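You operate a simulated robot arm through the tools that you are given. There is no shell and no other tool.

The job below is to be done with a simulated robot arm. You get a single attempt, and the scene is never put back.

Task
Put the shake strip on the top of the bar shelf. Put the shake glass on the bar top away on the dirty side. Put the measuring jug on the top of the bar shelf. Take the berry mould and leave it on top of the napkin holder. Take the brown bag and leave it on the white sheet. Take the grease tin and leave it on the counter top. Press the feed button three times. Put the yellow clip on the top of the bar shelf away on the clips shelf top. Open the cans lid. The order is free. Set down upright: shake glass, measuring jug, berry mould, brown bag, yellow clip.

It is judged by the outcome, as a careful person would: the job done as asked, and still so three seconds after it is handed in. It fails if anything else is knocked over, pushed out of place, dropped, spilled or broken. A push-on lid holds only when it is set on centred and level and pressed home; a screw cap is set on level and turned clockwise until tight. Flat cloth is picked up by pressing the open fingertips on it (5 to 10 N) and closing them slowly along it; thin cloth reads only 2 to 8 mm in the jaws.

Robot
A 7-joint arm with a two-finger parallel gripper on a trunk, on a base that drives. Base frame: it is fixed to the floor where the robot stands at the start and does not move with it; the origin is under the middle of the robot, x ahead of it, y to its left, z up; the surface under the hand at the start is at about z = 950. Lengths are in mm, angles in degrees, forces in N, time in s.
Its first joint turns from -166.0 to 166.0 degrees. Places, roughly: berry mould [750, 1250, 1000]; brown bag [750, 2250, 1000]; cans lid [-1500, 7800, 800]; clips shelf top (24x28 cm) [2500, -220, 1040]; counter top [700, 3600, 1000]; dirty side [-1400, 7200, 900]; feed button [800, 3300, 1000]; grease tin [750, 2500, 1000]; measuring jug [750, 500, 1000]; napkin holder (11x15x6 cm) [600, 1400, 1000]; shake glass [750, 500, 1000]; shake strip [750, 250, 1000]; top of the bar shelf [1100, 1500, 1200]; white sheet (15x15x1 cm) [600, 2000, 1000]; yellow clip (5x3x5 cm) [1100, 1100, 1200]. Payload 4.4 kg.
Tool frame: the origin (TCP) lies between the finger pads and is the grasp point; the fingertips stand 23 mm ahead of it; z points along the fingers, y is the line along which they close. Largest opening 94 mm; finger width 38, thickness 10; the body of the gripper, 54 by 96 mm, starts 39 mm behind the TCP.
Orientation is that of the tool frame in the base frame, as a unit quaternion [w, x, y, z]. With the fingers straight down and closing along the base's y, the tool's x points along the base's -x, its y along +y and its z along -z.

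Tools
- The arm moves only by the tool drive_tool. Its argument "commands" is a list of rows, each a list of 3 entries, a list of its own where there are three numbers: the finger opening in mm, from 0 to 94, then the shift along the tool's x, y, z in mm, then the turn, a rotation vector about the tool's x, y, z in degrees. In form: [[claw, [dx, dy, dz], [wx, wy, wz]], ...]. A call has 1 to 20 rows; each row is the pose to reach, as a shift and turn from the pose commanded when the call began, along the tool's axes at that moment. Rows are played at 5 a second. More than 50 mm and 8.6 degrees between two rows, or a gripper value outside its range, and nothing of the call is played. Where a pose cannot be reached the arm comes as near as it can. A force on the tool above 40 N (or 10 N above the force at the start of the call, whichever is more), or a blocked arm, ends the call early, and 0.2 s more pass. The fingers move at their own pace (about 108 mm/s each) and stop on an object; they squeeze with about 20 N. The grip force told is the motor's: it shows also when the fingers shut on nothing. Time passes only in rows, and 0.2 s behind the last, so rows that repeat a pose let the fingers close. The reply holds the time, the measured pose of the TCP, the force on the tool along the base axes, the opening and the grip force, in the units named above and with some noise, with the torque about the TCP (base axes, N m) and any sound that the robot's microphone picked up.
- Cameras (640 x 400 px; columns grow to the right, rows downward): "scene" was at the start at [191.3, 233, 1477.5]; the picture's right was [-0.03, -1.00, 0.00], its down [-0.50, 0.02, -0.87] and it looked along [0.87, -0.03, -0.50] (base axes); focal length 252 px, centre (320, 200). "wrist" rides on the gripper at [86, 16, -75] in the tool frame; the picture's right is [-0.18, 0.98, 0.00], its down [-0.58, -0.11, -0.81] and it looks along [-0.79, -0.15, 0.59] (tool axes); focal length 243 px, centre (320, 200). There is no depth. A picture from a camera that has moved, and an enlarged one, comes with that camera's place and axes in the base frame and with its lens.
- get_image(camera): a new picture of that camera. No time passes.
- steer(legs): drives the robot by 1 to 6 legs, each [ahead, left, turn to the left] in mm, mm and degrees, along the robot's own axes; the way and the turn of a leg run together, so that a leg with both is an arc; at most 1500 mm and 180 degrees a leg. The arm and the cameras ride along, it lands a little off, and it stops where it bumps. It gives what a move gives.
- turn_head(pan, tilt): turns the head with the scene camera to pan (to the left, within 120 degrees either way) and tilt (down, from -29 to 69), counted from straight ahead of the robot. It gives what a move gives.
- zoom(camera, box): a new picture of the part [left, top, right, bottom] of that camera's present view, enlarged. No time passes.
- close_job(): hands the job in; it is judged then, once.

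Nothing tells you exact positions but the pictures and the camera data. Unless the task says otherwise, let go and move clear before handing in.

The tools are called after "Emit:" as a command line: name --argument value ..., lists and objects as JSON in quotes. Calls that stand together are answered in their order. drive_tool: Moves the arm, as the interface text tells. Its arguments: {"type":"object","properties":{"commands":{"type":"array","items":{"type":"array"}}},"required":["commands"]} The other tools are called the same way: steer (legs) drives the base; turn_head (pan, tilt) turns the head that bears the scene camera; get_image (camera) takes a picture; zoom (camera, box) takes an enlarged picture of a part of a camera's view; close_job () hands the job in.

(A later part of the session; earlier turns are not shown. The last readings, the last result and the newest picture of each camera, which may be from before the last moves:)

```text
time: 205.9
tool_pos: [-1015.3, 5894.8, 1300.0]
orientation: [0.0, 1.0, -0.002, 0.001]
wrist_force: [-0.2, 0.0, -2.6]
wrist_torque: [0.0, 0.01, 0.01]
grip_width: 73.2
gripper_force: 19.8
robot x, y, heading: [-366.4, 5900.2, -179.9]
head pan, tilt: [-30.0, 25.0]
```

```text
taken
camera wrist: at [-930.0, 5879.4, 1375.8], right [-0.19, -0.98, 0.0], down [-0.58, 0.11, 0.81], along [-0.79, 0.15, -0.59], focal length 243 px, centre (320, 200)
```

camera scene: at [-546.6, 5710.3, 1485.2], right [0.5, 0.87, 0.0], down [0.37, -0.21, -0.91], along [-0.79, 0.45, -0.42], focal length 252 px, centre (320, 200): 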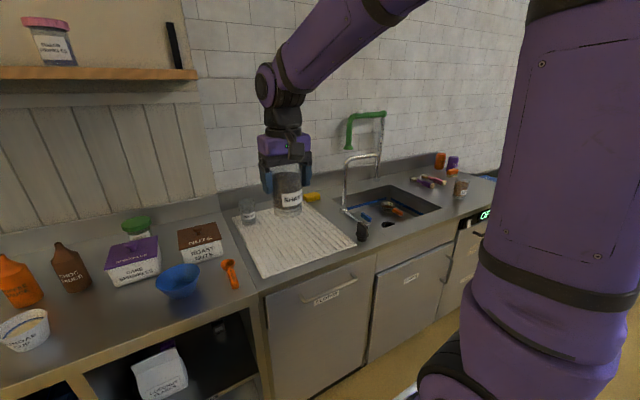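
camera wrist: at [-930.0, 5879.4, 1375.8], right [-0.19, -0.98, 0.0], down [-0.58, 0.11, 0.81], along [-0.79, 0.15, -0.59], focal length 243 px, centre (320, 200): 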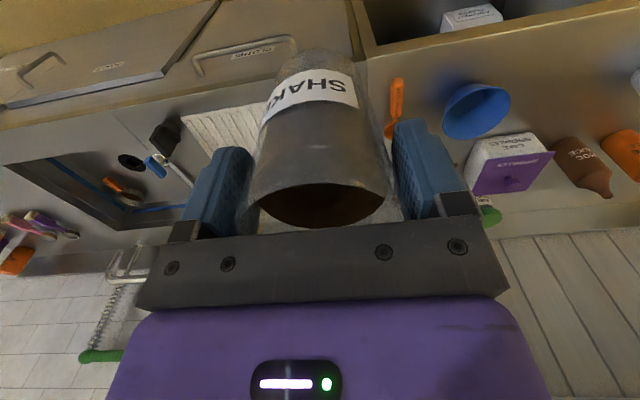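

Turned to face the wall. I drive sideways along +y to the dirty side.

Emit:
steer --legs '[[0, -1250, 0]]'

Emit:
turn_head --pan 0 --tilt 40

Emit:
get_image --camera "scene"

Emit:
get_image --camera "wrist"

```text
time: 212.1
tool_pos: [-1008.4, 7140.6, 1300.7]
orientation: [0.001, 1.0, -0.011, 0.0]
wrist_force: [0.4, 0.3, -1.9]
wrist_torque: [0.0, 0.0, 0.0]
grip_width: 73.1
gripper_force: 20.2
robot x, y, heading: [-360.7, 7132.2, 179.0]
head pan, tilt: [-30.0, 25.0]
```

```text
time: 213.1
tool_pos: [-1008.3, 7141.0, 1300.3]
orientation: [-0.001, 1.0, -0.011, 0.001]
wrist_force: [-0.5, -0.1, -1.9]
wrist_torque: [-0.01, 0.02, -0.01]
grip_width: 73.2
gripper_force: 19.8
robot x, y, heading: [-361.4, 7136.7, 179.0]
head pan, tilt: [0.0, 40.0]
```

```text
taken
camera scene: at [-548.9, 6901.8, 1462.0], right [0.02, 1.0, 0.0], down [0.64, -0.01, -0.77], along [-0.77, 0.01, -0.64], focal length 252 px, centre (320, 200)
```

scene: 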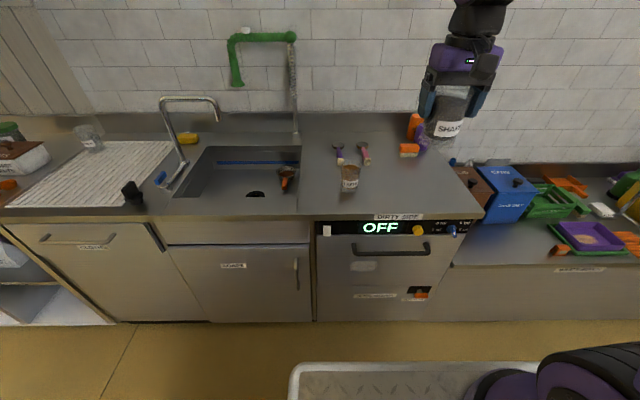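

```text
taken
camera wrist: at [-923.2, 7123.9, 1375.8], right [-0.21, -0.98, 0.0], down [-0.58, 0.12, 0.81], along [-0.79, 0.17, -0.59], focal length 243 px, centre (320, 200)
```

wrist: 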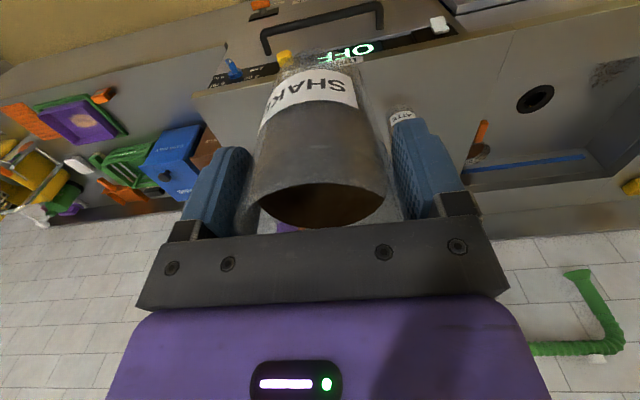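

The dirty side is the worktop above the dishwasher ("DIRTY SIDE" label), with its surface near z≈877. The blue bin marked CANS stands to the right. I drive 150 mm closer and look again.

Emit:
steer --legs '[[150, 0, 1]]'

Emit:
get_image --camera "scene"

Emit:
zoom --camera "scene" --box '[290, 80, 610, 280]'

```text
time: 214.5
tool_pos: [-1159.6, 7131.2, 1299.8]
orientation: [0.0, 1.0, -0.003, 0.0]
wrist_force: [0.3, 0.3, -2.0]
wrist_torque: [-0.01, 0.0, -0.02]
grip_width: 73.0
gripper_force: 20.1
robot x, y, heading: [-512.8, 7134.7, -180.1]
head pan, tilt: [0.0, 40.0]
```

```text
taken
camera scene: at [-696.2, 6899.4, 1461.9], right [0.0, 1.0, 0.0], down [0.64, 0.0, -0.77], along [-0.77, 0.0, -0.64], focal length 252 px, centre (320, 200)
```

scene: 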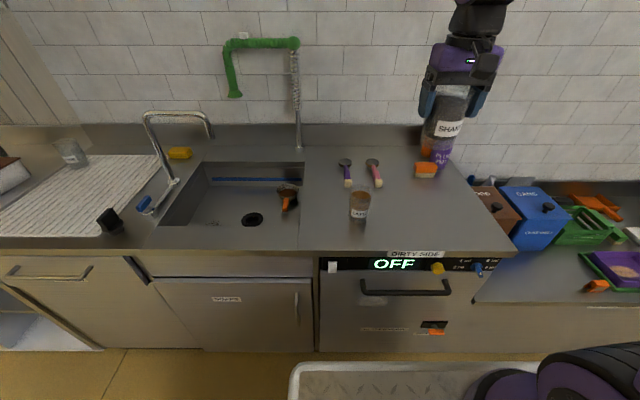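

```text
2.00 times, centred on (450, 180) of scene
camera zoom: at [-696.2, 6899.4, 1461.9], right [0.0, 1.0, 0.0], down [0.64, 0.0, -0.77], along [-0.77, 0.0, -0.64], focal length 505 px, centre (60, 240)
```

zoom: 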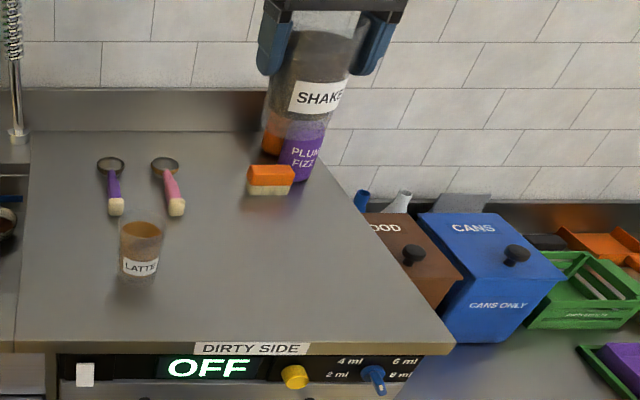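

I bring the glass over the free spot at about (−1314, 7185) and lower it gently.

Emit:
drive_tool --commands '[[60, [-25, -9, 0], [0, 0, 0]], [60, [-55, -19, 0], [0, 0, 0]], [60, [-90, -32, 0], [0, 0, 0]], [60, [-125, -44, 0], [0, 0, 0]], [60, [-154, -54, 0], [0, 0, 0]], [60, [-154, -54, 25], [0, 0, 0]], [60, [-154, -54, 60], [0, 0, 0]], [60, [-154, -54, 100], [0, 0, 0]], [60, [-154, -54, 140], [0, 0, 0]], [60, [-154, -54, 180], [0, 0, 0]], [60, [-154, -54, 220], [0, 0, 0]], [60, [-154, -54, 255], [0, 0, 0]], [60, [-154, -54, 285], [0, 0, 0]], [60, [-154, -54, 305], [0, 0, 0]], [60, [-154, -54, 320], [0, 0, 0]], [60, [-154, -54, 320], [0, 0, 0]]]'

Emit:
zoom --camera "scene" --box '[290, 80, 530, 280]'

Emit:
get_image --camera "wrist"

```text
time: 217.9
tool_pos: [-1312.5, 7186.5, 981.0]
orientation: [0.001, 1.0, -0.002, 0.001]
wrist_force: [-0.7, 0.5, -1.6]
wrist_torque: [-0.02, -0.03, 0.0]
grip_width: 72.8
gripper_force: 20.2
robot x, y, heading: [-515.4, 7133.2, -179.9]
head pan, tilt: [0.0, 40.0]
```

```text
2.00 times, centred on (410, 180) of scene
camera zoom: at [-696.2, 6899.4, 1461.9], right [0.0, 1.0, 0.0], down [0.64, 0.0, -0.77], along [-0.77, 0.0, -0.64], focal length 505 px, centre (140, 240)
```

zoom: 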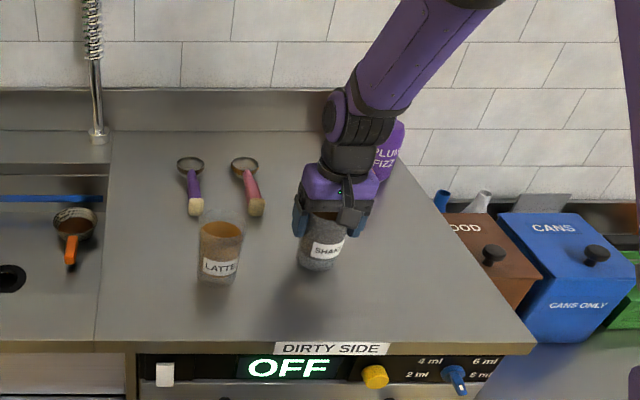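

```text
taken
camera wrist: at [-1227.7, 7169.5, 1056.2], right [-0.19, -0.98, 0.0], down [-0.58, 0.11, 0.8], along [-0.79, 0.15, -0.59], focal length 243 px, centre (320, 200)
```

wrist: 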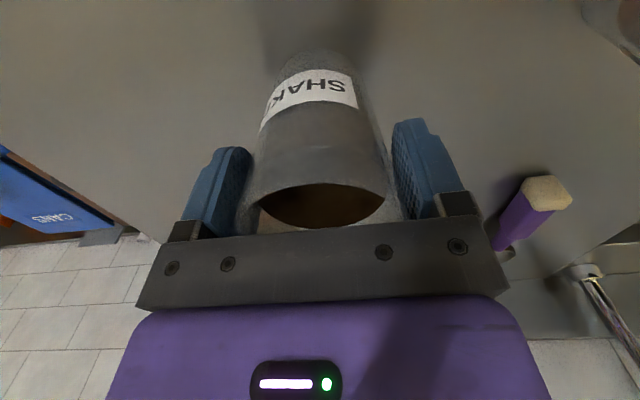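

Emit:
drive_tool --commands '[[60, [0, 0, 8], [0, 0, 0]], [60, [0, 0, 15], [0, 0, 0]], [60, [0, 0, 20], [0, 0, 0]], [60, [0, 0, 20], [0, 0, 0]]]'

Emit:
zoom --camera "scene" --box '[340, 120, 500, 240]'

```text
time: 218.6
tool_pos: [-1313.9, 7186.0, 964.7]
orientation: [0.0, 1.0, -0.002, -0.001]
wrist_force: [1.1, -0.6, 16.8]
wrist_torque: [0.13, -0.31, -0.05]
grip_width: 68.0
gripper_force: 19.9
robot x, y, heading: [-509.7, 7133.9, -179.8]
head pan, tilt: [0.0, 40.0]
stopped in row 3: the force on the tool passed its limit at 50 N (the readings are from after the stop); the commanded pose is now the measured one
```

```text
3.33 times, centred on (420, 180) of scene
camera zoom: at [-695.5, 6899.3, 1462.0], right [0.0, 1.0, 0.0], down [0.64, 0.0, -0.77], along [-0.77, 0.0, -0.64], focal length 841 px, centre (-13, 267)
```

zoom: 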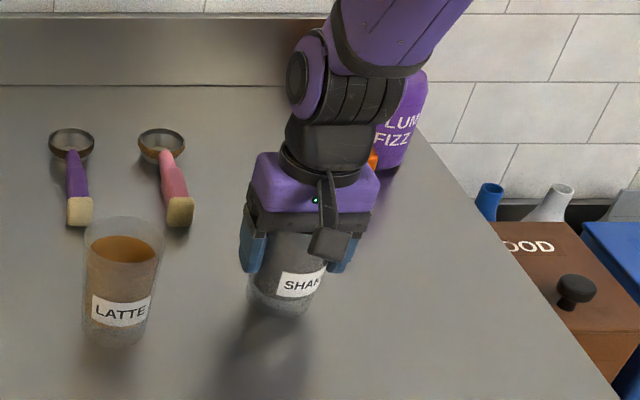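

It touched earlier than expected (surface ≈ 892). I check that the glass is upright before letting go.

Emit:
get_image --camera "wrist"

Emit:
zoom --camera "scene" --box '[370, 160, 450, 230]'

```text
taken
camera wrist: at [-1228.3, 7169.4, 1041.5], right [-0.19, -0.98, 0.0], down [-0.58, 0.11, 0.81], along [-0.79, 0.15, -0.59], focal length 243 px, centre (320, 200)
```

wrist: 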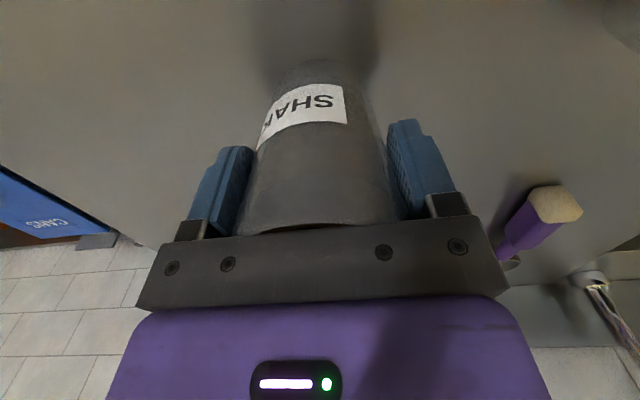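

```text
5.71 times, centred on (410, 195) of scene
camera zoom: at [-695.5, 6899.3, 1462.0], right [0.0, 1.0, 0.0], down [0.64, 0.0, -0.77], along [-0.77, 0.0, -0.64], focal length 1442 px, centre (-194, 229)
```

zoom: 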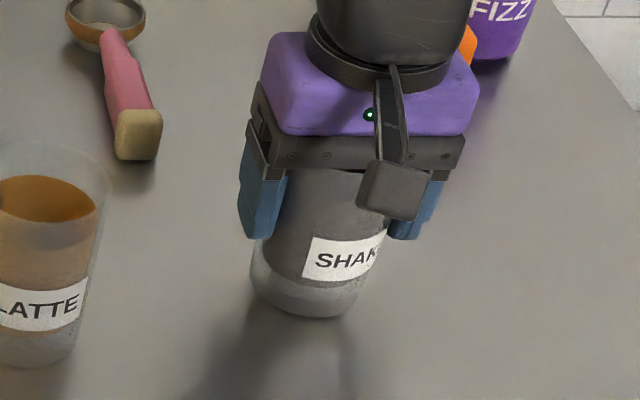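

Looks upright. I open the fingers slowly and rise.

Emit:
drive_tool --commands '[[70, [0, 0, 0], [0, 0, 0]], [74, [0, 0, 0], [0, 0, 0]], [80, [0, 0, 0], [0, 0, 0]], [90, [0, 0, 0], [0, 0, 0]], [94, [0, 0, 0], [0, 0, 0]], [94, [0, 0, -5], [0, 0, 0]], [94, [0, 0, -15], [0, 0, 0]], [94, [0, 0, -35], [0, 0, 0]]]'

Emit:
get_image --camera "wrist"

Emit:
zoom --camera "scene" --box '[340, 120, 500, 240]'

```text
time: 220.4
tool_pos: [-1314.5, 7186.3, 1000.2]
orientation: [-0.001, 1.0, -0.003, -0.001]
wrist_force: [-0.5, 0.1, -0.3]
wrist_torque: [0.03, 0.0, 0.01]
grip_width: 94.0
gripper_force: 0.0
robot x, y, heading: [-513.1, 7132.7, -179.9]
head pan, tilt: [0.0, 40.0]
```

```text
taken
camera wrist: at [-1228.8, 7169.5, 1076.5], right [-0.19, -0.98, 0.0], down [-0.58, 0.11, 0.81], along [-0.79, 0.15, -0.59], focal length 243 px, centre (320, 200)
```

wrist: 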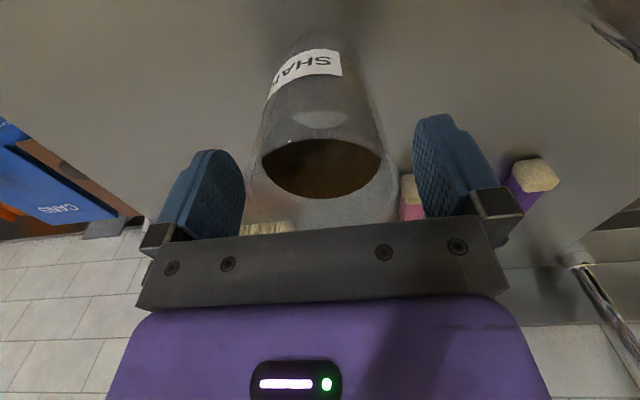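

```text
3.33 times, centred on (420, 180) of scene
camera zoom: at [-696.4, 6899.4, 1461.9], right [0.0, 1.0, 0.0], down [0.64, 0.0, -0.77], along [-0.77, 0.0, -0.64], focal length 841 px, centre (-13, 267)
```

zoom: 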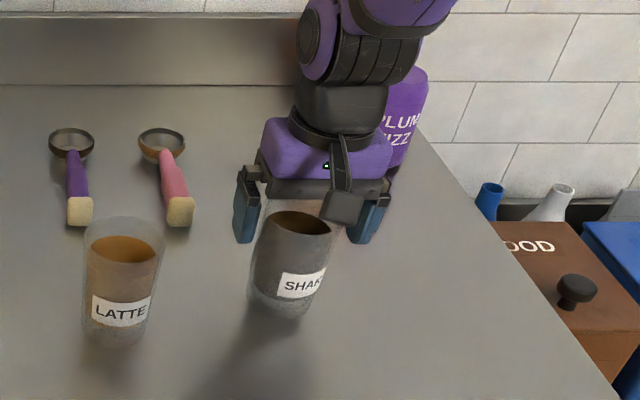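

The glass stands upright on the dirty side. Now the cans lid: I raise the arm, pull it back and drive right (+y) to face the blue CANS bin.

Emit:
drive_tool --commands '[[94, [0, 0, -45], [0, 0, 0]], [94, [0, 0, -90], [0, 0, 0]], [94, [0, 0, -135], [0, 0, 0]], [94, [30, 0, -170], [0, 0, 0]], [94, [65, 0, -200], [0, 0, 0]], [94, [105, 0, -225], [0, 0, 0]], [94, [145, 0, -240], [0, 0, 0]], [94, [180, 0, -250], [0, 0, 0]], [94, [180, 0, -250], [0, 0, 0]]]'

Emit:
steer --legs '[[0, -540, 0]]'

Emit:
get_image --camera "scene"

Emit:
get_image --camera "wrist"

```text
time: 222.4
tool_pos: [-1130.8, 7185.6, 1248.7]
orientation: [0.0, 1.0, -0.002, -0.001]
wrist_force: [0.5, -0.3, 0.0]
wrist_torque: [0.02, 0.01, 0.02]
grip_width: 94.0
gripper_force: 0.0
robot x, y, heading: [-509.4, 7136.9, -180.0]
head pan, tilt: [0.0, 40.0]
```

```text
time: 225.6
tool_pos: [-1131.2, 7729.0, 1249.0]
orientation: [0.001, 1.0, -0.004, 0.0]
wrist_force: [-0.1, 0.5, 0.2]
wrist_torque: [-0.02, 0.02, -0.01]
grip_width: 94.1
gripper_force: 0.2
robot x, y, heading: [-516.7, 7675.9, 180.0]
head pan, tilt: [0.0, 40.0]
```

```text
taken
camera scene: at [-697.3, 7441.0, 1461.9], right [0.0, 1.0, 0.0], down [0.64, 0.0, -0.77], along [-0.77, 0.0, -0.64], focal length 252 px, centre (320, 200)
```

scene: 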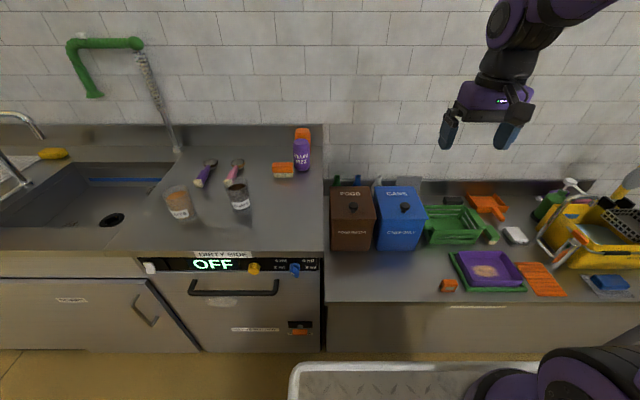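

```text
taken
camera wrist: at [-1046.0, 7712.4, 1324.6], right [-0.19, -0.98, 0.0], down [-0.58, 0.11, 0.81], along [-0.79, 0.15, -0.59], focal length 243 px, centre (320, 200)
```

wrist: 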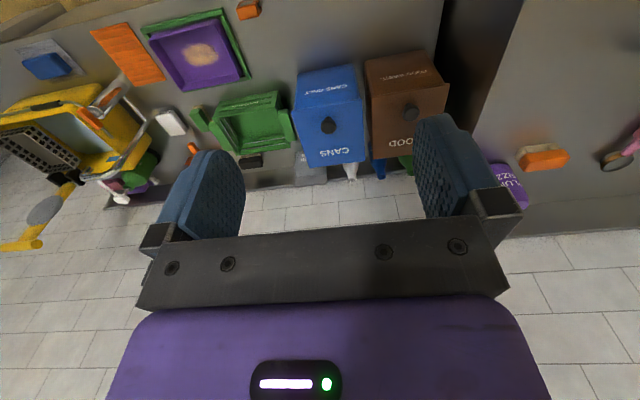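

Emit:
zoom --camera "scene" --box '[320, 160, 450, 260]'

Emit:
zoom --camera "wrist" --box '[260, 40, 460, 190]'

```text
4.00 times, centred on (385, 210) of scene
camera zoom: at [-697.3, 7441.0, 1461.9], right [0.0, 1.0, 0.0], down [0.64, 0.0, -0.77], along [-0.77, 0.0, -0.64], focal length 1009 px, centre (60, 160)
```

zoom: 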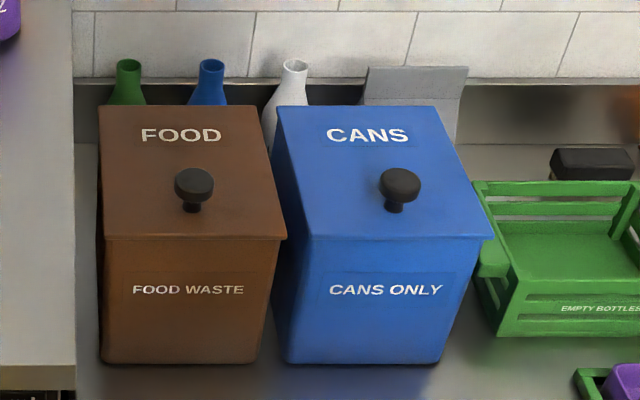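

```text
2.67 times, centred on (360, 115) of wrist
camera zoom: at [-1046.0, 7712.4, 1324.6], right [-0.19, -0.98, 0.0], down [-0.58, 0.11, 0.81], along [-0.79, 0.15, -0.59], focal length 647 px, centre (213, 427)
```

zoom: 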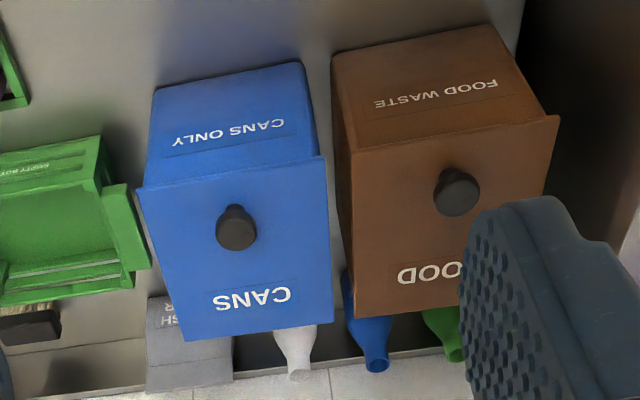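

The CANS lid is a flat plate at z≈800 (x −1373 to −1581, y ≈7655–7850) with a knob near its front edge at about (−1406, 7759, 839), so it should hinge at the back. I lower the hand with a forward tilt to look at the lid's lip from the front.

Emit:
drive_tool --commands '[[60, [-5, -2, 40], [0, -4, 0]], [30, [-10, -5, 80], [0, -8, 0]], [0, [-15, -8, 120], [0, -12, 0]], [0, [-20, -11, 160], [0, -16, 0]], [0, [-25, -14, 200], [0, -20, 0]], [0, [-30, -17, 240], [0, -24, 0]], [0, [-35, -19, 280], [0, -28, 0]], [0, [-40, -21, 320], [0, -32, 0]], [0, [-45, -22, 360], [0, -36, 0]], [0, [-49, -23, 400], [0, -40, 0]], [0, [-49, -23, 400], [0, -40, 0]]]'

Emit:
get_image --camera "wrist"

Emit:
get_image --camera "scene"

```text
time: 228.0
tool_pos: [-1179.4, 7752.3, 850.1]
orientation: [-0.001, 0.939, -0.005, -0.343]
wrist_force: [-0.2, 0.8, 0.1]
wrist_torque: [-0.02, 0.05, -0.02]
grip_width: 0.0
gripper_force: 19.5
robot x, y, heading: [-515.1, 7675.9, 179.6]
head pan, tilt: [0.0, 40.0]
```

```text
taken
camera wrist: at [-1066.5, 7735.3, 853.4], right [-0.15, -0.98, 0.12], down [0.08, 0.11, 0.99], along [-0.99, 0.16, 0.06], focal length 243 px, centre (320, 200)
```

wrist: 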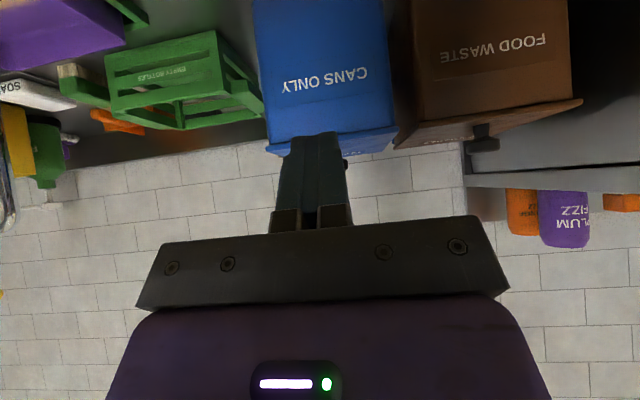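

```text
taken
camera scene: at [-697.2, 7440.9, 1461.9], right [0.0, 1.0, 0.0], down [0.64, 0.0, -0.77], along [-0.77, 0.0, -0.64], focal length 252 px, centre (320, 200)
```

scene: 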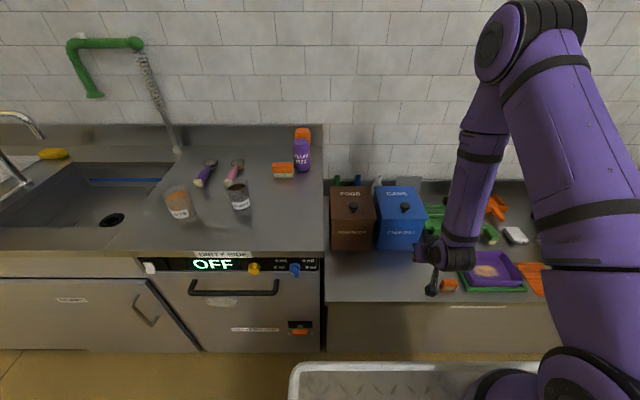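

Emit:
zoom --camera "wrist" --box '[240, 60, 440, 200]'

Emit:
drive_tool --commands '[[0, [-15, 30, 20], [0, 0, 0]], [0, [10, 65, 35], [0, 0, 0]], [0, [32, 100, 50], [0, 0, 0]], [0, [45, 100, 65], [0, 0, 0]], [0, [45, 100, 65], [0, 0, 0]]]'

Emit:
get_image --camera "wrist"

```text
2.86 times, centred on (340, 130) of wrist
camera zoom: at [-1066.5, 7735.3, 853.4], right [-0.15, -0.98, 0.12], down [0.08, 0.11, 0.99], along [-0.99, 0.16, 0.06], focal length 693 px, centre (263, 400)
```

zoom: 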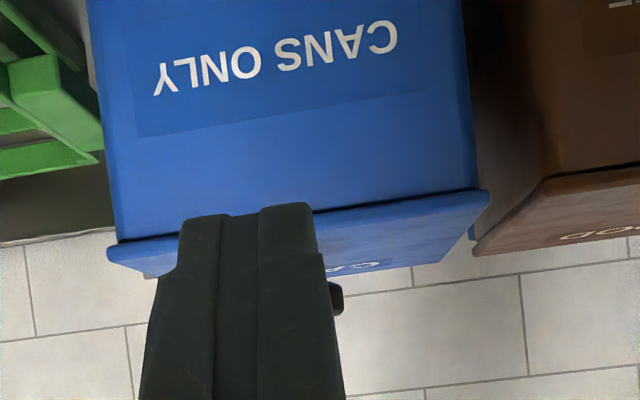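

```text
time: 229.2
tool_pos: [-1190.6, 7651.4, 769.1]
orientation: [0.0, 0.939, -0.004, -0.343]
wrist_force: [-0.7, -0.3, -0.6]
wrist_torque: [-0.01, 0.04, 0.04]
grip_width: 0.1
gripper_force: 20.2
robot x, y, heading: [-508.1, 7675.8, 179.9]
head pan, tilt: [0.0, 40.0]
```

```text
taken
camera wrist: at [-1076.3, 7634.7, 771.5], right [-0.15, -0.98, 0.12], down [0.08, 0.11, 0.99], along [-0.99, 0.16, 0.06], focal length 243 px, centre (320, 200)
```

wrist: 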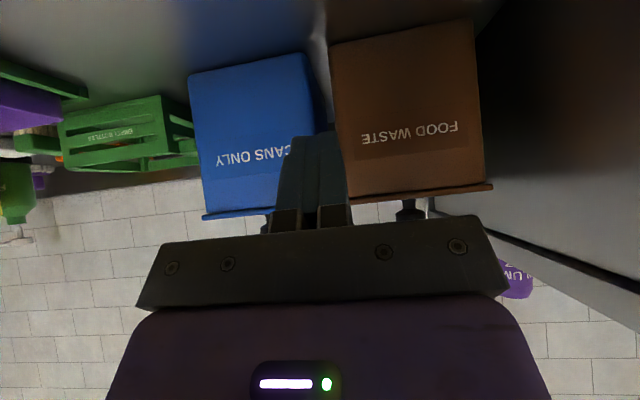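

The lid lies flat with a small lip all round, hinge surely at the back. I will grip the knob from above and swing it up on an arc. First I raise and straighten the tool, and drive 130 mm closer.

Emit:
drive_tool --commands '[[0, [-25, 0, -30], [0, 0, 0]], [20, [-50, -15, -60], [0, 4, 0]], [40, [-80, -30, -92], [0, 10, 0]], [60, [-105, -45, -125], [0, 17, 0]], [70, [-130, -60, -158], [0, 24, 0]], [70, [-155, -75, -190], [0, 32, 0]], [70, [-175, -90, -220], [0, 40, 0]], [70, [-175, -90, -220], [0, 40, 0]]]'

Emit:
steer --legs '[[125, 0, 0]]'

Emit:
get_image --camera "wrist"

Emit:
get_image --camera "scene"

```text
time: 231.0
tool_pos: [-1180.9, 7744.2, 1052.1]
orientation: [0.0, 1.0, -0.004, 0.0]
wrist_force: [-0.7, -0.4, -0.8]
wrist_torque: [0.02, -0.01, 0.02]
grip_width: 69.9
gripper_force: 0.1
robot x, y, heading: [-507.9, 7673.6, 180.0]
head pan, tilt: [0.0, 40.0]
```

```text
time: 232.2
tool_pos: [-1305.5, 7744.1, 1052.7]
orientation: [0.001, 1.0, -0.004, -0.001]
wrist_force: [0.0, 0.0, 0.7]
wrist_torque: [0.02, -0.02, 0.0]
grip_width: 69.9
gripper_force: 0.1
robot x, y, heading: [-641.3, 7676.4, 179.8]
head pan, tilt: [0.0, 40.0]
```

```text
taken
camera wrist: at [-1220.1, 7727.6, 1127.7], right [-0.19, -0.98, 0.0], down [-0.58, 0.11, 0.81], along [-0.79, 0.15, -0.59], focal length 243 px, centre (320, 200)
```

wrist: 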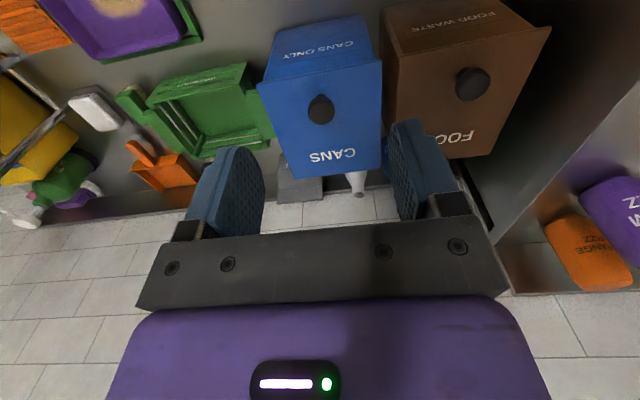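

```text
taken
camera scene: at [-821.9, 7441.0, 1461.9], right [0.0, 1.0, 0.0], down [0.64, 0.0, -0.77], along [-0.77, 0.0, -0.64], focal length 252 px, centre (320, 200)
```

scene: 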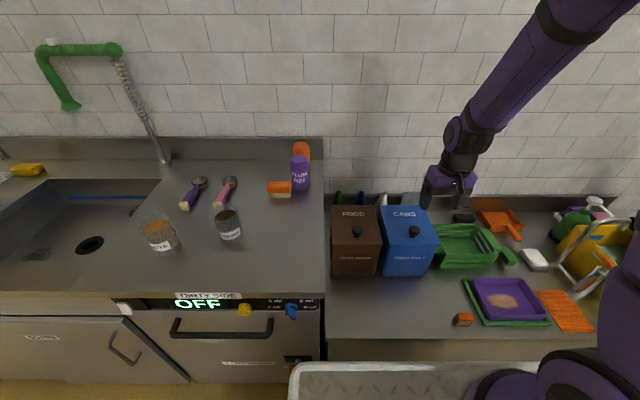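

Knob confirmed at about (−1404, 7760, 839). I move above it and go down around it.

Emit:
drive_tool --commands '[[70, [-30, -5, 30], [0, 0, 0]], [70, [-60, -10, 60], [0, 0, 0]], [70, [-90, -14, 95], [0, 0, 0]], [70, [-98.5, -16, 130], [0, 0, 0]], [70, [-98.5, -16, 155], [0, 0, 0]], [70, [-98.5, -16, 155], [0, 0, 0]]]'

Emit:
zoom --camera "wrist" --box '[200, 0, 440, 180]'

Emit:
zoom --camera "scene" --box '[350, 160, 470, 280]'

```text
time: 233.6
tool_pos: [-1405.1, 7759.4, 895.3]
orientation: [0.0, 1.0, -0.005, -0.001]
wrist_force: [0.6, 0.0, 0.8]
wrist_torque: [0.02, 0.02, -0.02]
grip_width: 70.0
gripper_force: 0.1
robot x, y, heading: [-643.1, 7678.8, 179.9]
head pan, tilt: [0.0, 40.0]
```

```text
2.22 times, centred on (320, 90) of wrist
camera zoom: at [-1319.2, 7743.5, 971.3], right [-0.19, -0.98, 0.0], down [-0.58, 0.11, 0.81], along [-0.79, 0.15, -0.59], focal length 539 px, centre (320, 444)
```

zoom: 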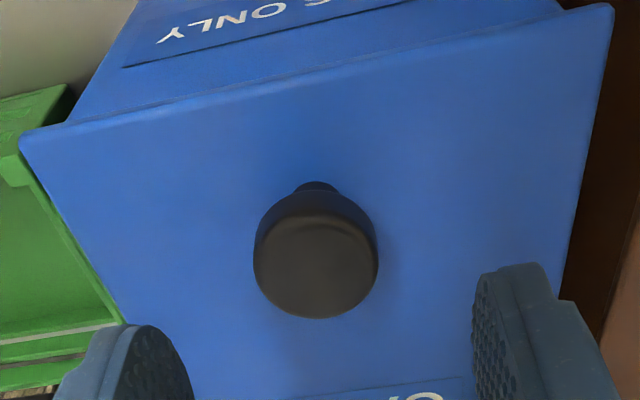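

```text
3.33 times, centred on (410, 220) of scene
camera zoom: at [-821.7, 7441.0, 1461.9], right [0.0, 1.0, 0.0], down [0.64, 0.0, -0.77], along [-0.77, 0.0, -0.64], focal length 841 px, centre (20, 133)
```

zoom: 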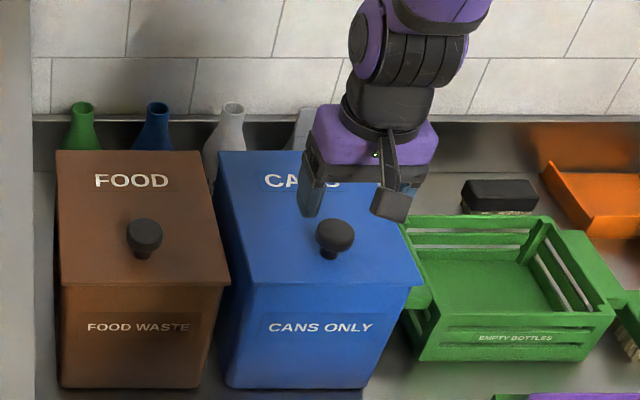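

Emit:
drive_tool --commands '[[70, [-4, -2, 20], [0, 0, 0]], [70, [-4, -2, 40], [0, 0, 0]], [70, [-4, -2, 50], [0, 0, 0]], [70, [-4, -2, 50], [0, 0, 0]]]'

Emit:
zoom --camera "wrist" --box '[200, 40, 440, 240]'

Emit:
zoom --camera "scene" --box '[350, 160, 470, 280]'

```text
time: 234.6
tool_pos: [-1408.2, 7762.5, 847.5]
orientation: [0.001, 1.0, -0.005, -0.001]
wrist_force: [-0.4, -0.2, -0.7]
wrist_torque: [-0.01, 0.02, 0.01]
grip_width: 69.8
gripper_force: 0.2
robot x, y, heading: [-633.8, 7671.5, 180.2]
head pan, tilt: [0.0, 40.0]
```

```text
2.00 times, centred on (320, 140) of wrist
camera zoom: at [-1321.9, 7745.6, 922.3], right [-0.19, -0.98, 0.0], down [-0.58, 0.11, 0.81], along [-0.79, 0.15, -0.59], focal length 485 px, centre (320, 320)
```

zoom: 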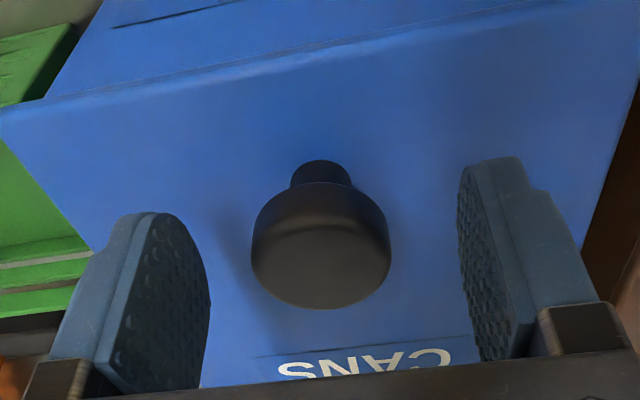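

```text
3.33 times, centred on (410, 220) of scene
camera zoom: at [-821.8, 7441.0, 1461.9], right [0.0, 1.0, 0.0], down [0.64, 0.0, -0.77], along [-0.77, 0.0, -0.64], focal length 841 px, centre (20, 133)
```

zoom: 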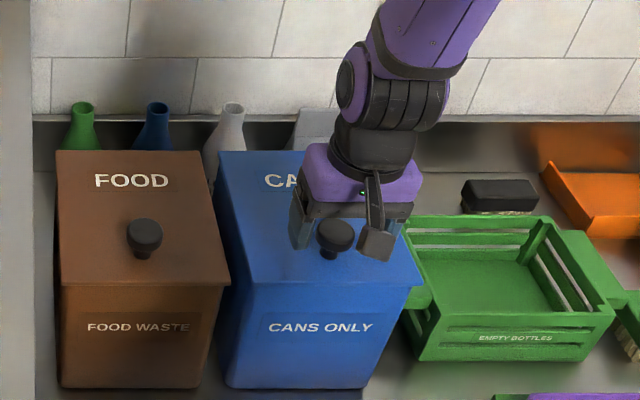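

Knob top is at about (−1413, 7762, 838), about 38 mm wide. I adjust and close on it.

Emit:
drive_tool --commands '[[70, [-4, 0, 3], [0, 0, 0]], [70, [-4, 0, 5], [0, 0, 0]], [50, [-4, 0, 5], [0, 0, 0]], [30, [-4, 0, 5], [0, 0, 0]], [30, [-4, 0, 5], [0, 0, 0]], [30, [-4, 0, 5], [0, 0, 0]]]'

Emit:
get_image --camera "wrist"

```text
time: 236.0
tool_pos: [-1412.1, 7763.2, 840.8]
orientation: [-0.001, 1.0, -0.004, -0.001]
wrist_force: [0.0, 11.9, -1.5]
wrist_torque: [0.27, -0.23, 0.03]
grip_width: 35.8
gripper_force: 44.7
robot x, y, heading: [-636.7, 7672.8, 179.8]
head pan, tilt: [0.0, 40.0]
```

```text
taken
camera wrist: at [-1326.1, 7746.8, 917.2], right [-0.19, -0.98, 0.0], down [-0.58, 0.11, 0.81], along [-0.79, 0.16, -0.59], focal length 243 px, centre (320, 200)
```

wrist: 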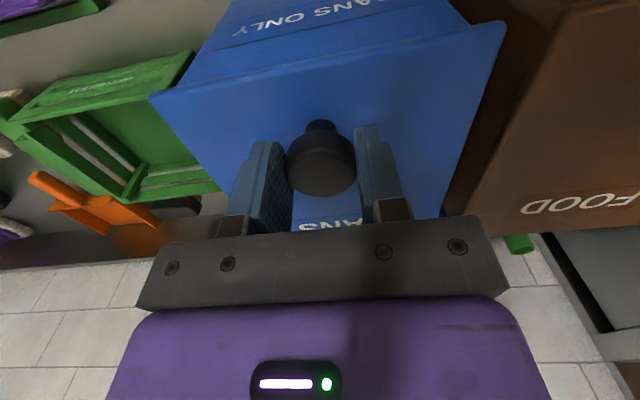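

Gripped. I relieve the small side force and begin the arc, first about 10–20°.

Emit:
drive_tool --commands '[[30, [0, -1.5, 0], [0, 0, 0]], [30, [-3, -1.5, -14], [0, 0, 0]], [30, [-7.6, -1.5, -28.8], [0, 0, 0]], [30, [-13, -1.5, -42], [0, 0, 0]], [30, [-20, -1.5, -55.7], [0, 0, 0]], [30, [-20, -1.5, -55.7], [0, 0, 0]]]'

Emit:
get_image --camera "wrist"

Emit:
zoom --camera "scene" --box '[350, 140, 470, 280]'

```text
time: 237.4
tool_pos: [-1431.3, 7763.8, 896.2]
orientation: [0.001, 1.0, -0.005, 0.0]
wrist_force: [-9.9, 6.7, -15.6]
wrist_torque: [0.21, -1.09, 0.21]
grip_width: 35.9
gripper_force: 45.3
robot x, y, heading: [-637.8, 7674.6, 180.1]
head pan, tilt: [0.0, 40.0]
```

```text
taken
camera wrist: at [-1346.2, 7746.9, 973.1], right [-0.19, -0.98, 0.0], down [-0.58, 0.11, 0.81], along [-0.79, 0.15, -0.59], focal length 243 px, centre (320, 200)
```

wrist: 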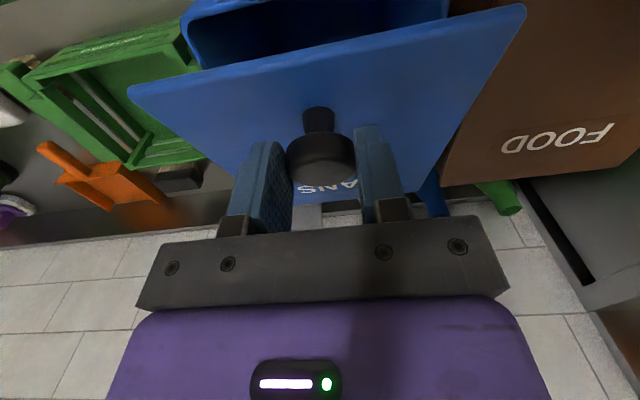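

```text
2.86 times, centred on (410, 210) of scene
camera zoom: at [-823.0, 7441.4, 1461.8], right [0.0, 1.0, 0.0], down [0.64, 0.0, -0.77], along [-0.77, 0.0, -0.64], focal length 721 px, centre (63, 171)
```

zoom: 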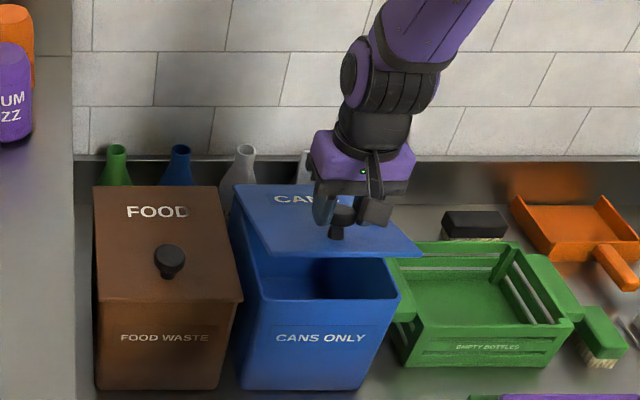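

The lid swings on a back hinge as expected. I go on along the arc.

Emit:
drive_tool --commands '[[30, [-9, 0, -12.5], [0, 0, 0]], [30, [-18.5, 0, -24.4], [0, 0, 0]], [30, [-29, 0, -35.3], [0, 0, 0]], [30, [-40, 0, -45.5], [0, 0, 0]], [30, [-40, 0, -45.5], [0, 0, 0]]]'

Emit:
get_image --camera "wrist"

Emit:
zoom --camera "scene" --box '[350, 140, 470, 280]'

```text
time: 238.6
tool_pos: [-1473.2, 7763.5, 943.5]
orientation: [0.001, 1.0, -0.004, -0.002]
wrist_force: [12.6, 2.6, 3.1]
wrist_torque: [0.03, -1.43, 0.13]
grip_width: 35.7
gripper_force: 44.8
robot x, y, heading: [-638.5, 7675.4, 180.1]
head pan, tilt: [0.0, 40.0]
```

```text
taken
camera wrist: at [-1387.3, 7747.1, 1019.2], right [-0.19, -0.98, 0.0], down [-0.58, 0.11, 0.81], along [-0.79, 0.15, -0.59], focal length 243 px, centre (320, 200)
```

wrist: 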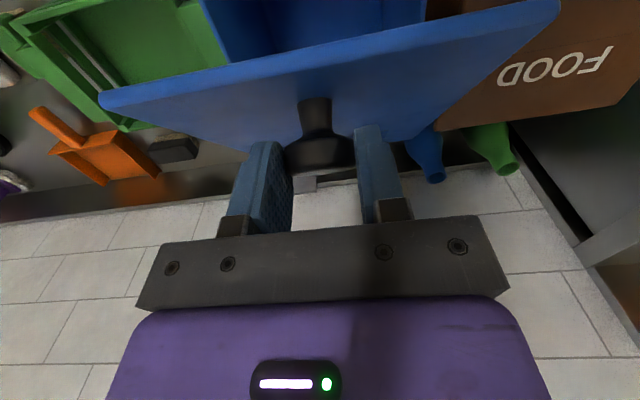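

```text
2.86 times, centred on (410, 210) of scene
camera zoom: at [-821.2, 7441.1, 1462.0], right [0.0, 1.0, 0.0], down [0.64, 0.0, -0.77], along [-0.77, 0.0, -0.64], focal length 721 px, centre (63, 171)
```

zoom: 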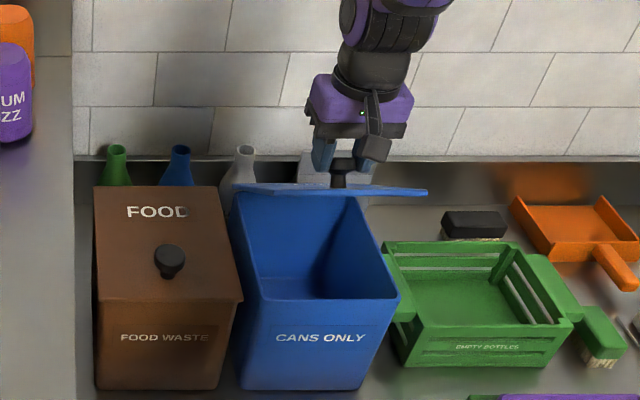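

Emit:
drive_tool --commands '[[30, [-11, 0, -9], [0, 0, 0]], [30, [-23, 0, -17.1], [0, 0, 0]], [30, [-36, 0, -24], [0, 0, 0]], [30, [-49, 0, -29.8], [0, 0, 0]], [30, [-49, 0, -29.8], [0, 0, 0]]]'

Emit:
get_image --camera "wrist"

Emit:
zoom --camera "scene" --box '[350, 120, 470, 280]'

```text
time: 239.8
tool_pos: [-1521.8, 7764.9, 973.4]
orientation: [0.001, 1.0, -0.003, 0.0]
wrist_force: [-2.2, -8.1, -24.8]
wrist_torque: [-0.09, -0.99, 0.58]
grip_width: 35.9
gripper_force: 45.6
robot x, y, heading: [-637.5, 7675.9, 179.8]
head pan, tilt: [0.0, 40.0]
```

```text
taken
camera wrist: at [-1436.3, 7747.4, 1048.8], right [-0.19, -0.98, 0.0], down [-0.58, 0.11, 0.81], along [-0.79, 0.15, -0.59], focal length 243 px, centre (320, 200)
```

wrist: 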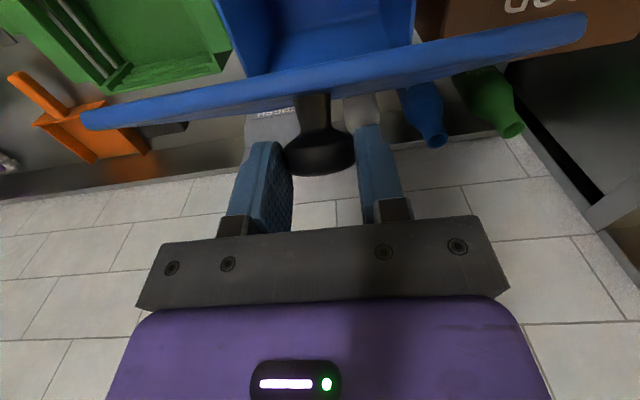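

```text
2.50 times, centred on (410, 200) of scene
camera zoom: at [-823.1, 7440.7, 1461.7], right [0.0, 1.0, 0.0], down [0.64, 0.0, -0.77], along [-0.77, 0.0, -0.64], focal length 631 px, centre (95, 200)
```

zoom: 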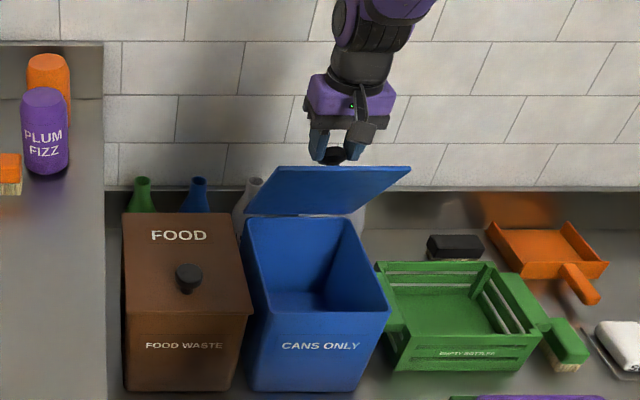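

About 60° open. I continue, keeping a bit lower to ease the pull.

Emit:
drive_tool --commands '[[30, [-8, 0, 2], [0, 0, 0]], [30, [-18, 0, 0], [0, 0, 0]], [30, [-30, 0, -2], [0, 0, 0]], [30, [-42, 0, -4], [0, 0, 0]], [30, [-42, 0, -4], [0, 0, 0]]]'

Emit:
get_image --camera "wrist"

Emit:
zoom --camera "scene" --box '[350, 120, 470, 280]'

```text
time: 241.0
tool_pos: [-1564.0, 7764.4, 975.9]
orientation: [0.0, 1.0, -0.004, 0.0]
wrist_force: [1.1, -14.6, -5.3]
wrist_torque: [-0.17, -0.18, 0.02]
grip_width: 36.7
gripper_force: 8.1
robot x, y, heading: [-636.7, 7675.9, 180.0]
head pan, tilt: [0.0, 40.0]
```

```text
taken
camera wrist: at [-1478.2, 7747.8, 1052.2], right [-0.19, -0.98, 0.0], down [-0.58, 0.11, 0.81], along [-0.79, 0.15, -0.59], focal length 243 px, centre (320, 200)
```

wrist: 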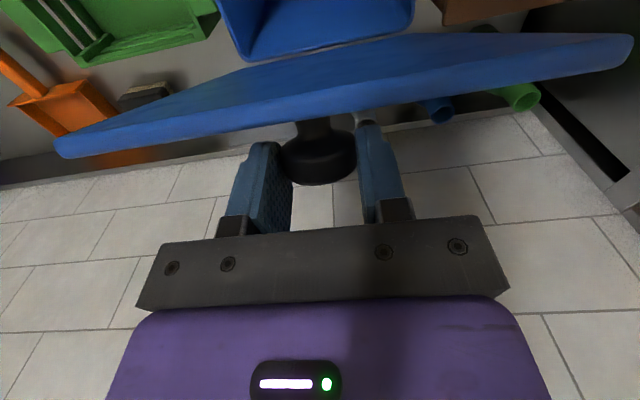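

```text
2.50 times, centred on (410, 200) of scene
camera zoom: at [-822.0, 7440.3, 1461.8], right [0.0, 1.0, 0.0], down [0.64, 0.0, -0.77], along [-0.77, 0.0, -0.64], focal length 631 px, centre (95, 200)
```

zoom: 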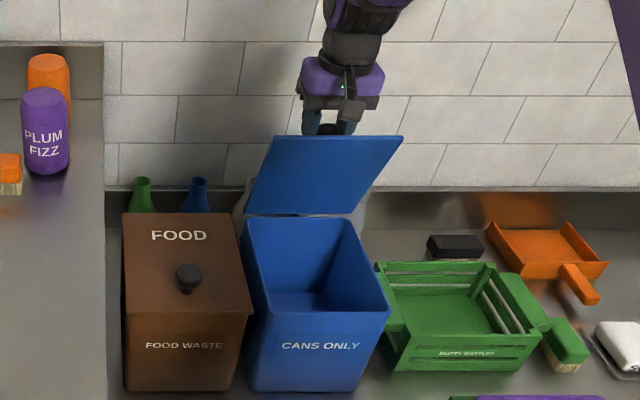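

About 78°. A little further past vertical.

Emit:
drive_tool --commands '[[30, [-10, 0, 0], [0, 0, 0]], [30, [-20, 0, 1], [0, 0, 0]], [30, [-30, 0, 3], [0, 0, 0]], [30, [-40, 0, 5], [0, 0, 0]], [30, [-40, 0, 5], [0, 0, 0]]]'

Emit:
get_image --camera "wrist"

Emit:
zoom --camera "scene" --box '[350, 120, 470, 280]'

```text
time: 242.2
tool_pos: [-1603.0, 7765.0, 972.6]
orientation: [0.001, 1.0, -0.003, -0.001]
wrist_force: [-0.2, -17.0, 5.6]
wrist_torque: [-0.23, 0.02, 0.03]
grip_width: 37.5
gripper_force: 8.4
robot x, y, heading: [-638.0, 7677.7, 179.7]
head pan, tilt: [0.0, 40.0]
```

```text
taken
camera wrist: at [-1517.1, 7748.4, 1048.2], right [-0.19, -0.98, 0.0], down [-0.58, 0.11, 0.81], along [-0.79, 0.15, -0.59], focal length 243 px, centre (320, 200)
```

wrist: 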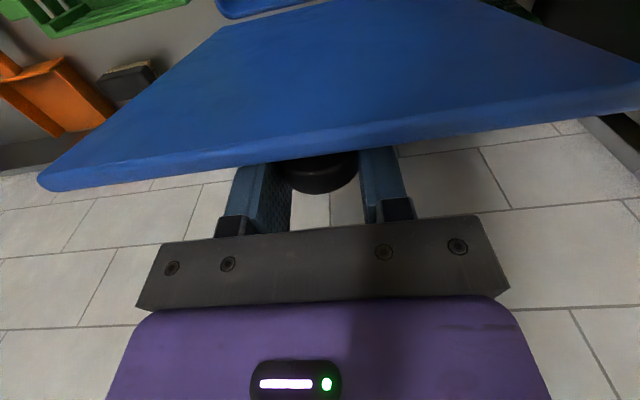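

```text
2.50 times, centred on (410, 200) of scene
camera zoom: at [-821.7, 7440.2, 1461.8], right [0.0, 1.0, 0.0], down [0.64, 0.0, -0.77], along [-0.77, 0.0, -0.64], focal length 631 px, centre (95, 200)
```

zoom: 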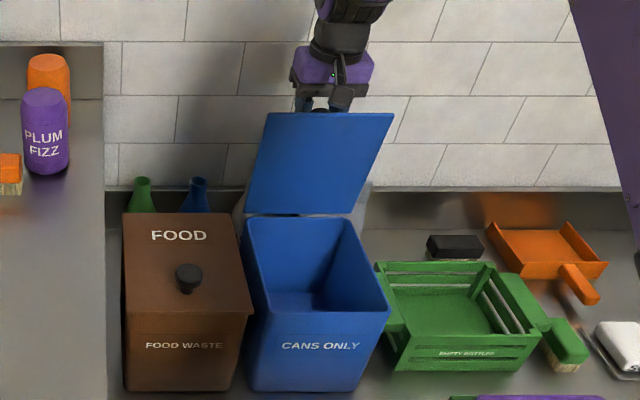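

About 84°; I push further past vertical.

Emit:
drive_tool --commands '[[30, [-9, 0, 1], [0, 0, 0]], [30, [-18, 0, 3], [0, 0, 0]], [30, [-27, 0, 6], [0, 0, 0]], [30, [-35, 0, 9], [0, 0, 0]], [30, [-35, 0, 9], [0, 0, 0]]]'

Emit:
get_image --camera "wrist"

Emit:
zoom --camera "scene" --box '[350, 120, 470, 280]'

```text
time: 243.4
tool_pos: [-1638.5, 7764.9, 963.7]
orientation: [0.0, 1.0, -0.003, -0.001]
wrist_force: [-1.4, -15.8, 3.4]
wrist_torque: [-0.2, 0.07, -0.01]
grip_width: 37.3
gripper_force: 8.6
robot x, y, heading: [-638.7, 7674.7, 179.6]
head pan, tilt: [0.0, 40.0]
```

```text
taken
camera wrist: at [-1552.6, 7748.3, 1039.7], right [-0.19, -0.98, 0.0], down [-0.58, 0.11, 0.81], along [-0.79, 0.15, -0.59], focal length 243 px, centre (320, 200)
```

wrist: 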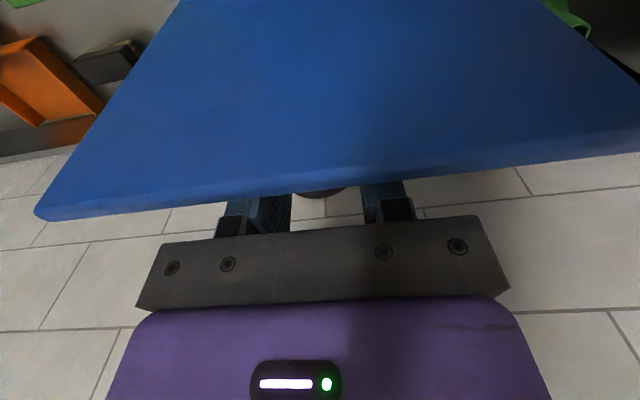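

```text
2.50 times, centred on (410, 200) of scene
camera zoom: at [-821.8, 7440.3, 1461.8], right [0.0, 1.0, 0.0], down [0.64, 0.0, -0.77], along [-0.77, 0.0, -0.64], focal length 631 px, centre (95, 200)
```

zoom: 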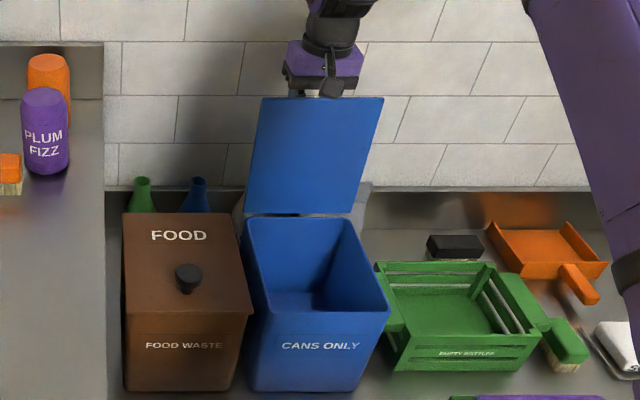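

The lid is now past vertical (~95°). I open the fingers and see whether it stays.

Emit:
drive_tool --commands '[[45, [0, 0, 0], [0, 0, 0]], [60, [0, 0, 0], [0, 0, 0]], [60, [0, 0, 0], [0, 0, 0]], [60, [0, 0, 0], [0, 0, 0]]]'

Emit:
get_image --camera "wrist"

Emit:
zoom --camera "scene" --box '[350, 120, 470, 280]'

```text
time: 244.4
tool_pos: [-1638.1, 7765.4, 963.3]
orientation: [0.0, 1.0, -0.005, -0.001]
wrist_force: [-0.3, -0.7, -0.5]
wrist_torque: [0.01, -0.01, 0.0]
grip_width: 60.1
gripper_force: 0.1
robot x, y, heading: [-638.1, 7677.1, 179.8]
head pan, tilt: [0.0, 40.0]
```

```text
taken
camera wrist: at [-1552.3, 7749.2, 1039.4], right [-0.19, -0.98, 0.0], down [-0.58, 0.11, 0.81], along [-0.79, 0.15, -0.59], focal length 243 px, centre (320, 200)
```

wrist: 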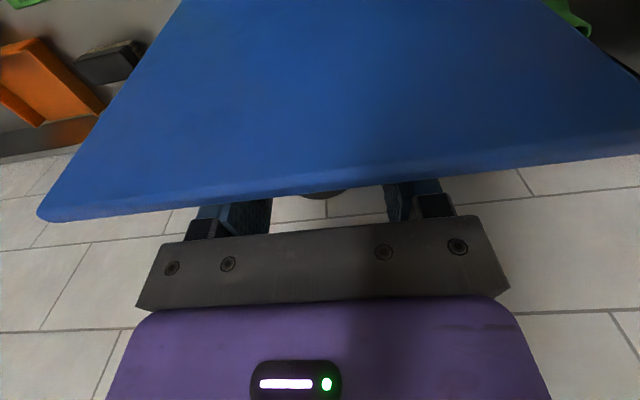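

```text
2.50 times, centred on (410, 200) of scene
camera zoom: at [-821.9, 7441.0, 1461.9], right [0.0, 1.0, 0.0], down [0.64, 0.0, -0.77], along [-0.77, 0.0, -0.64], focal length 631 px, centre (95, 200)
```

zoom: 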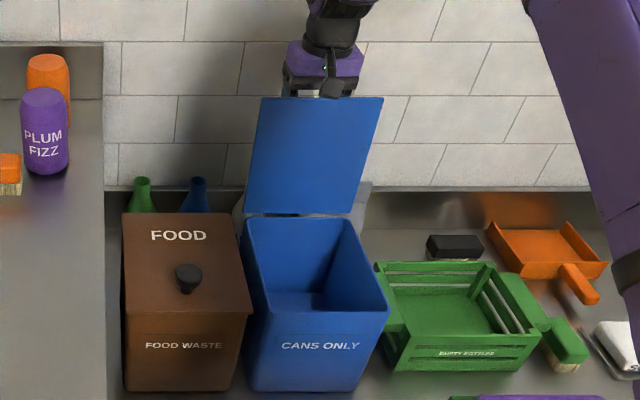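

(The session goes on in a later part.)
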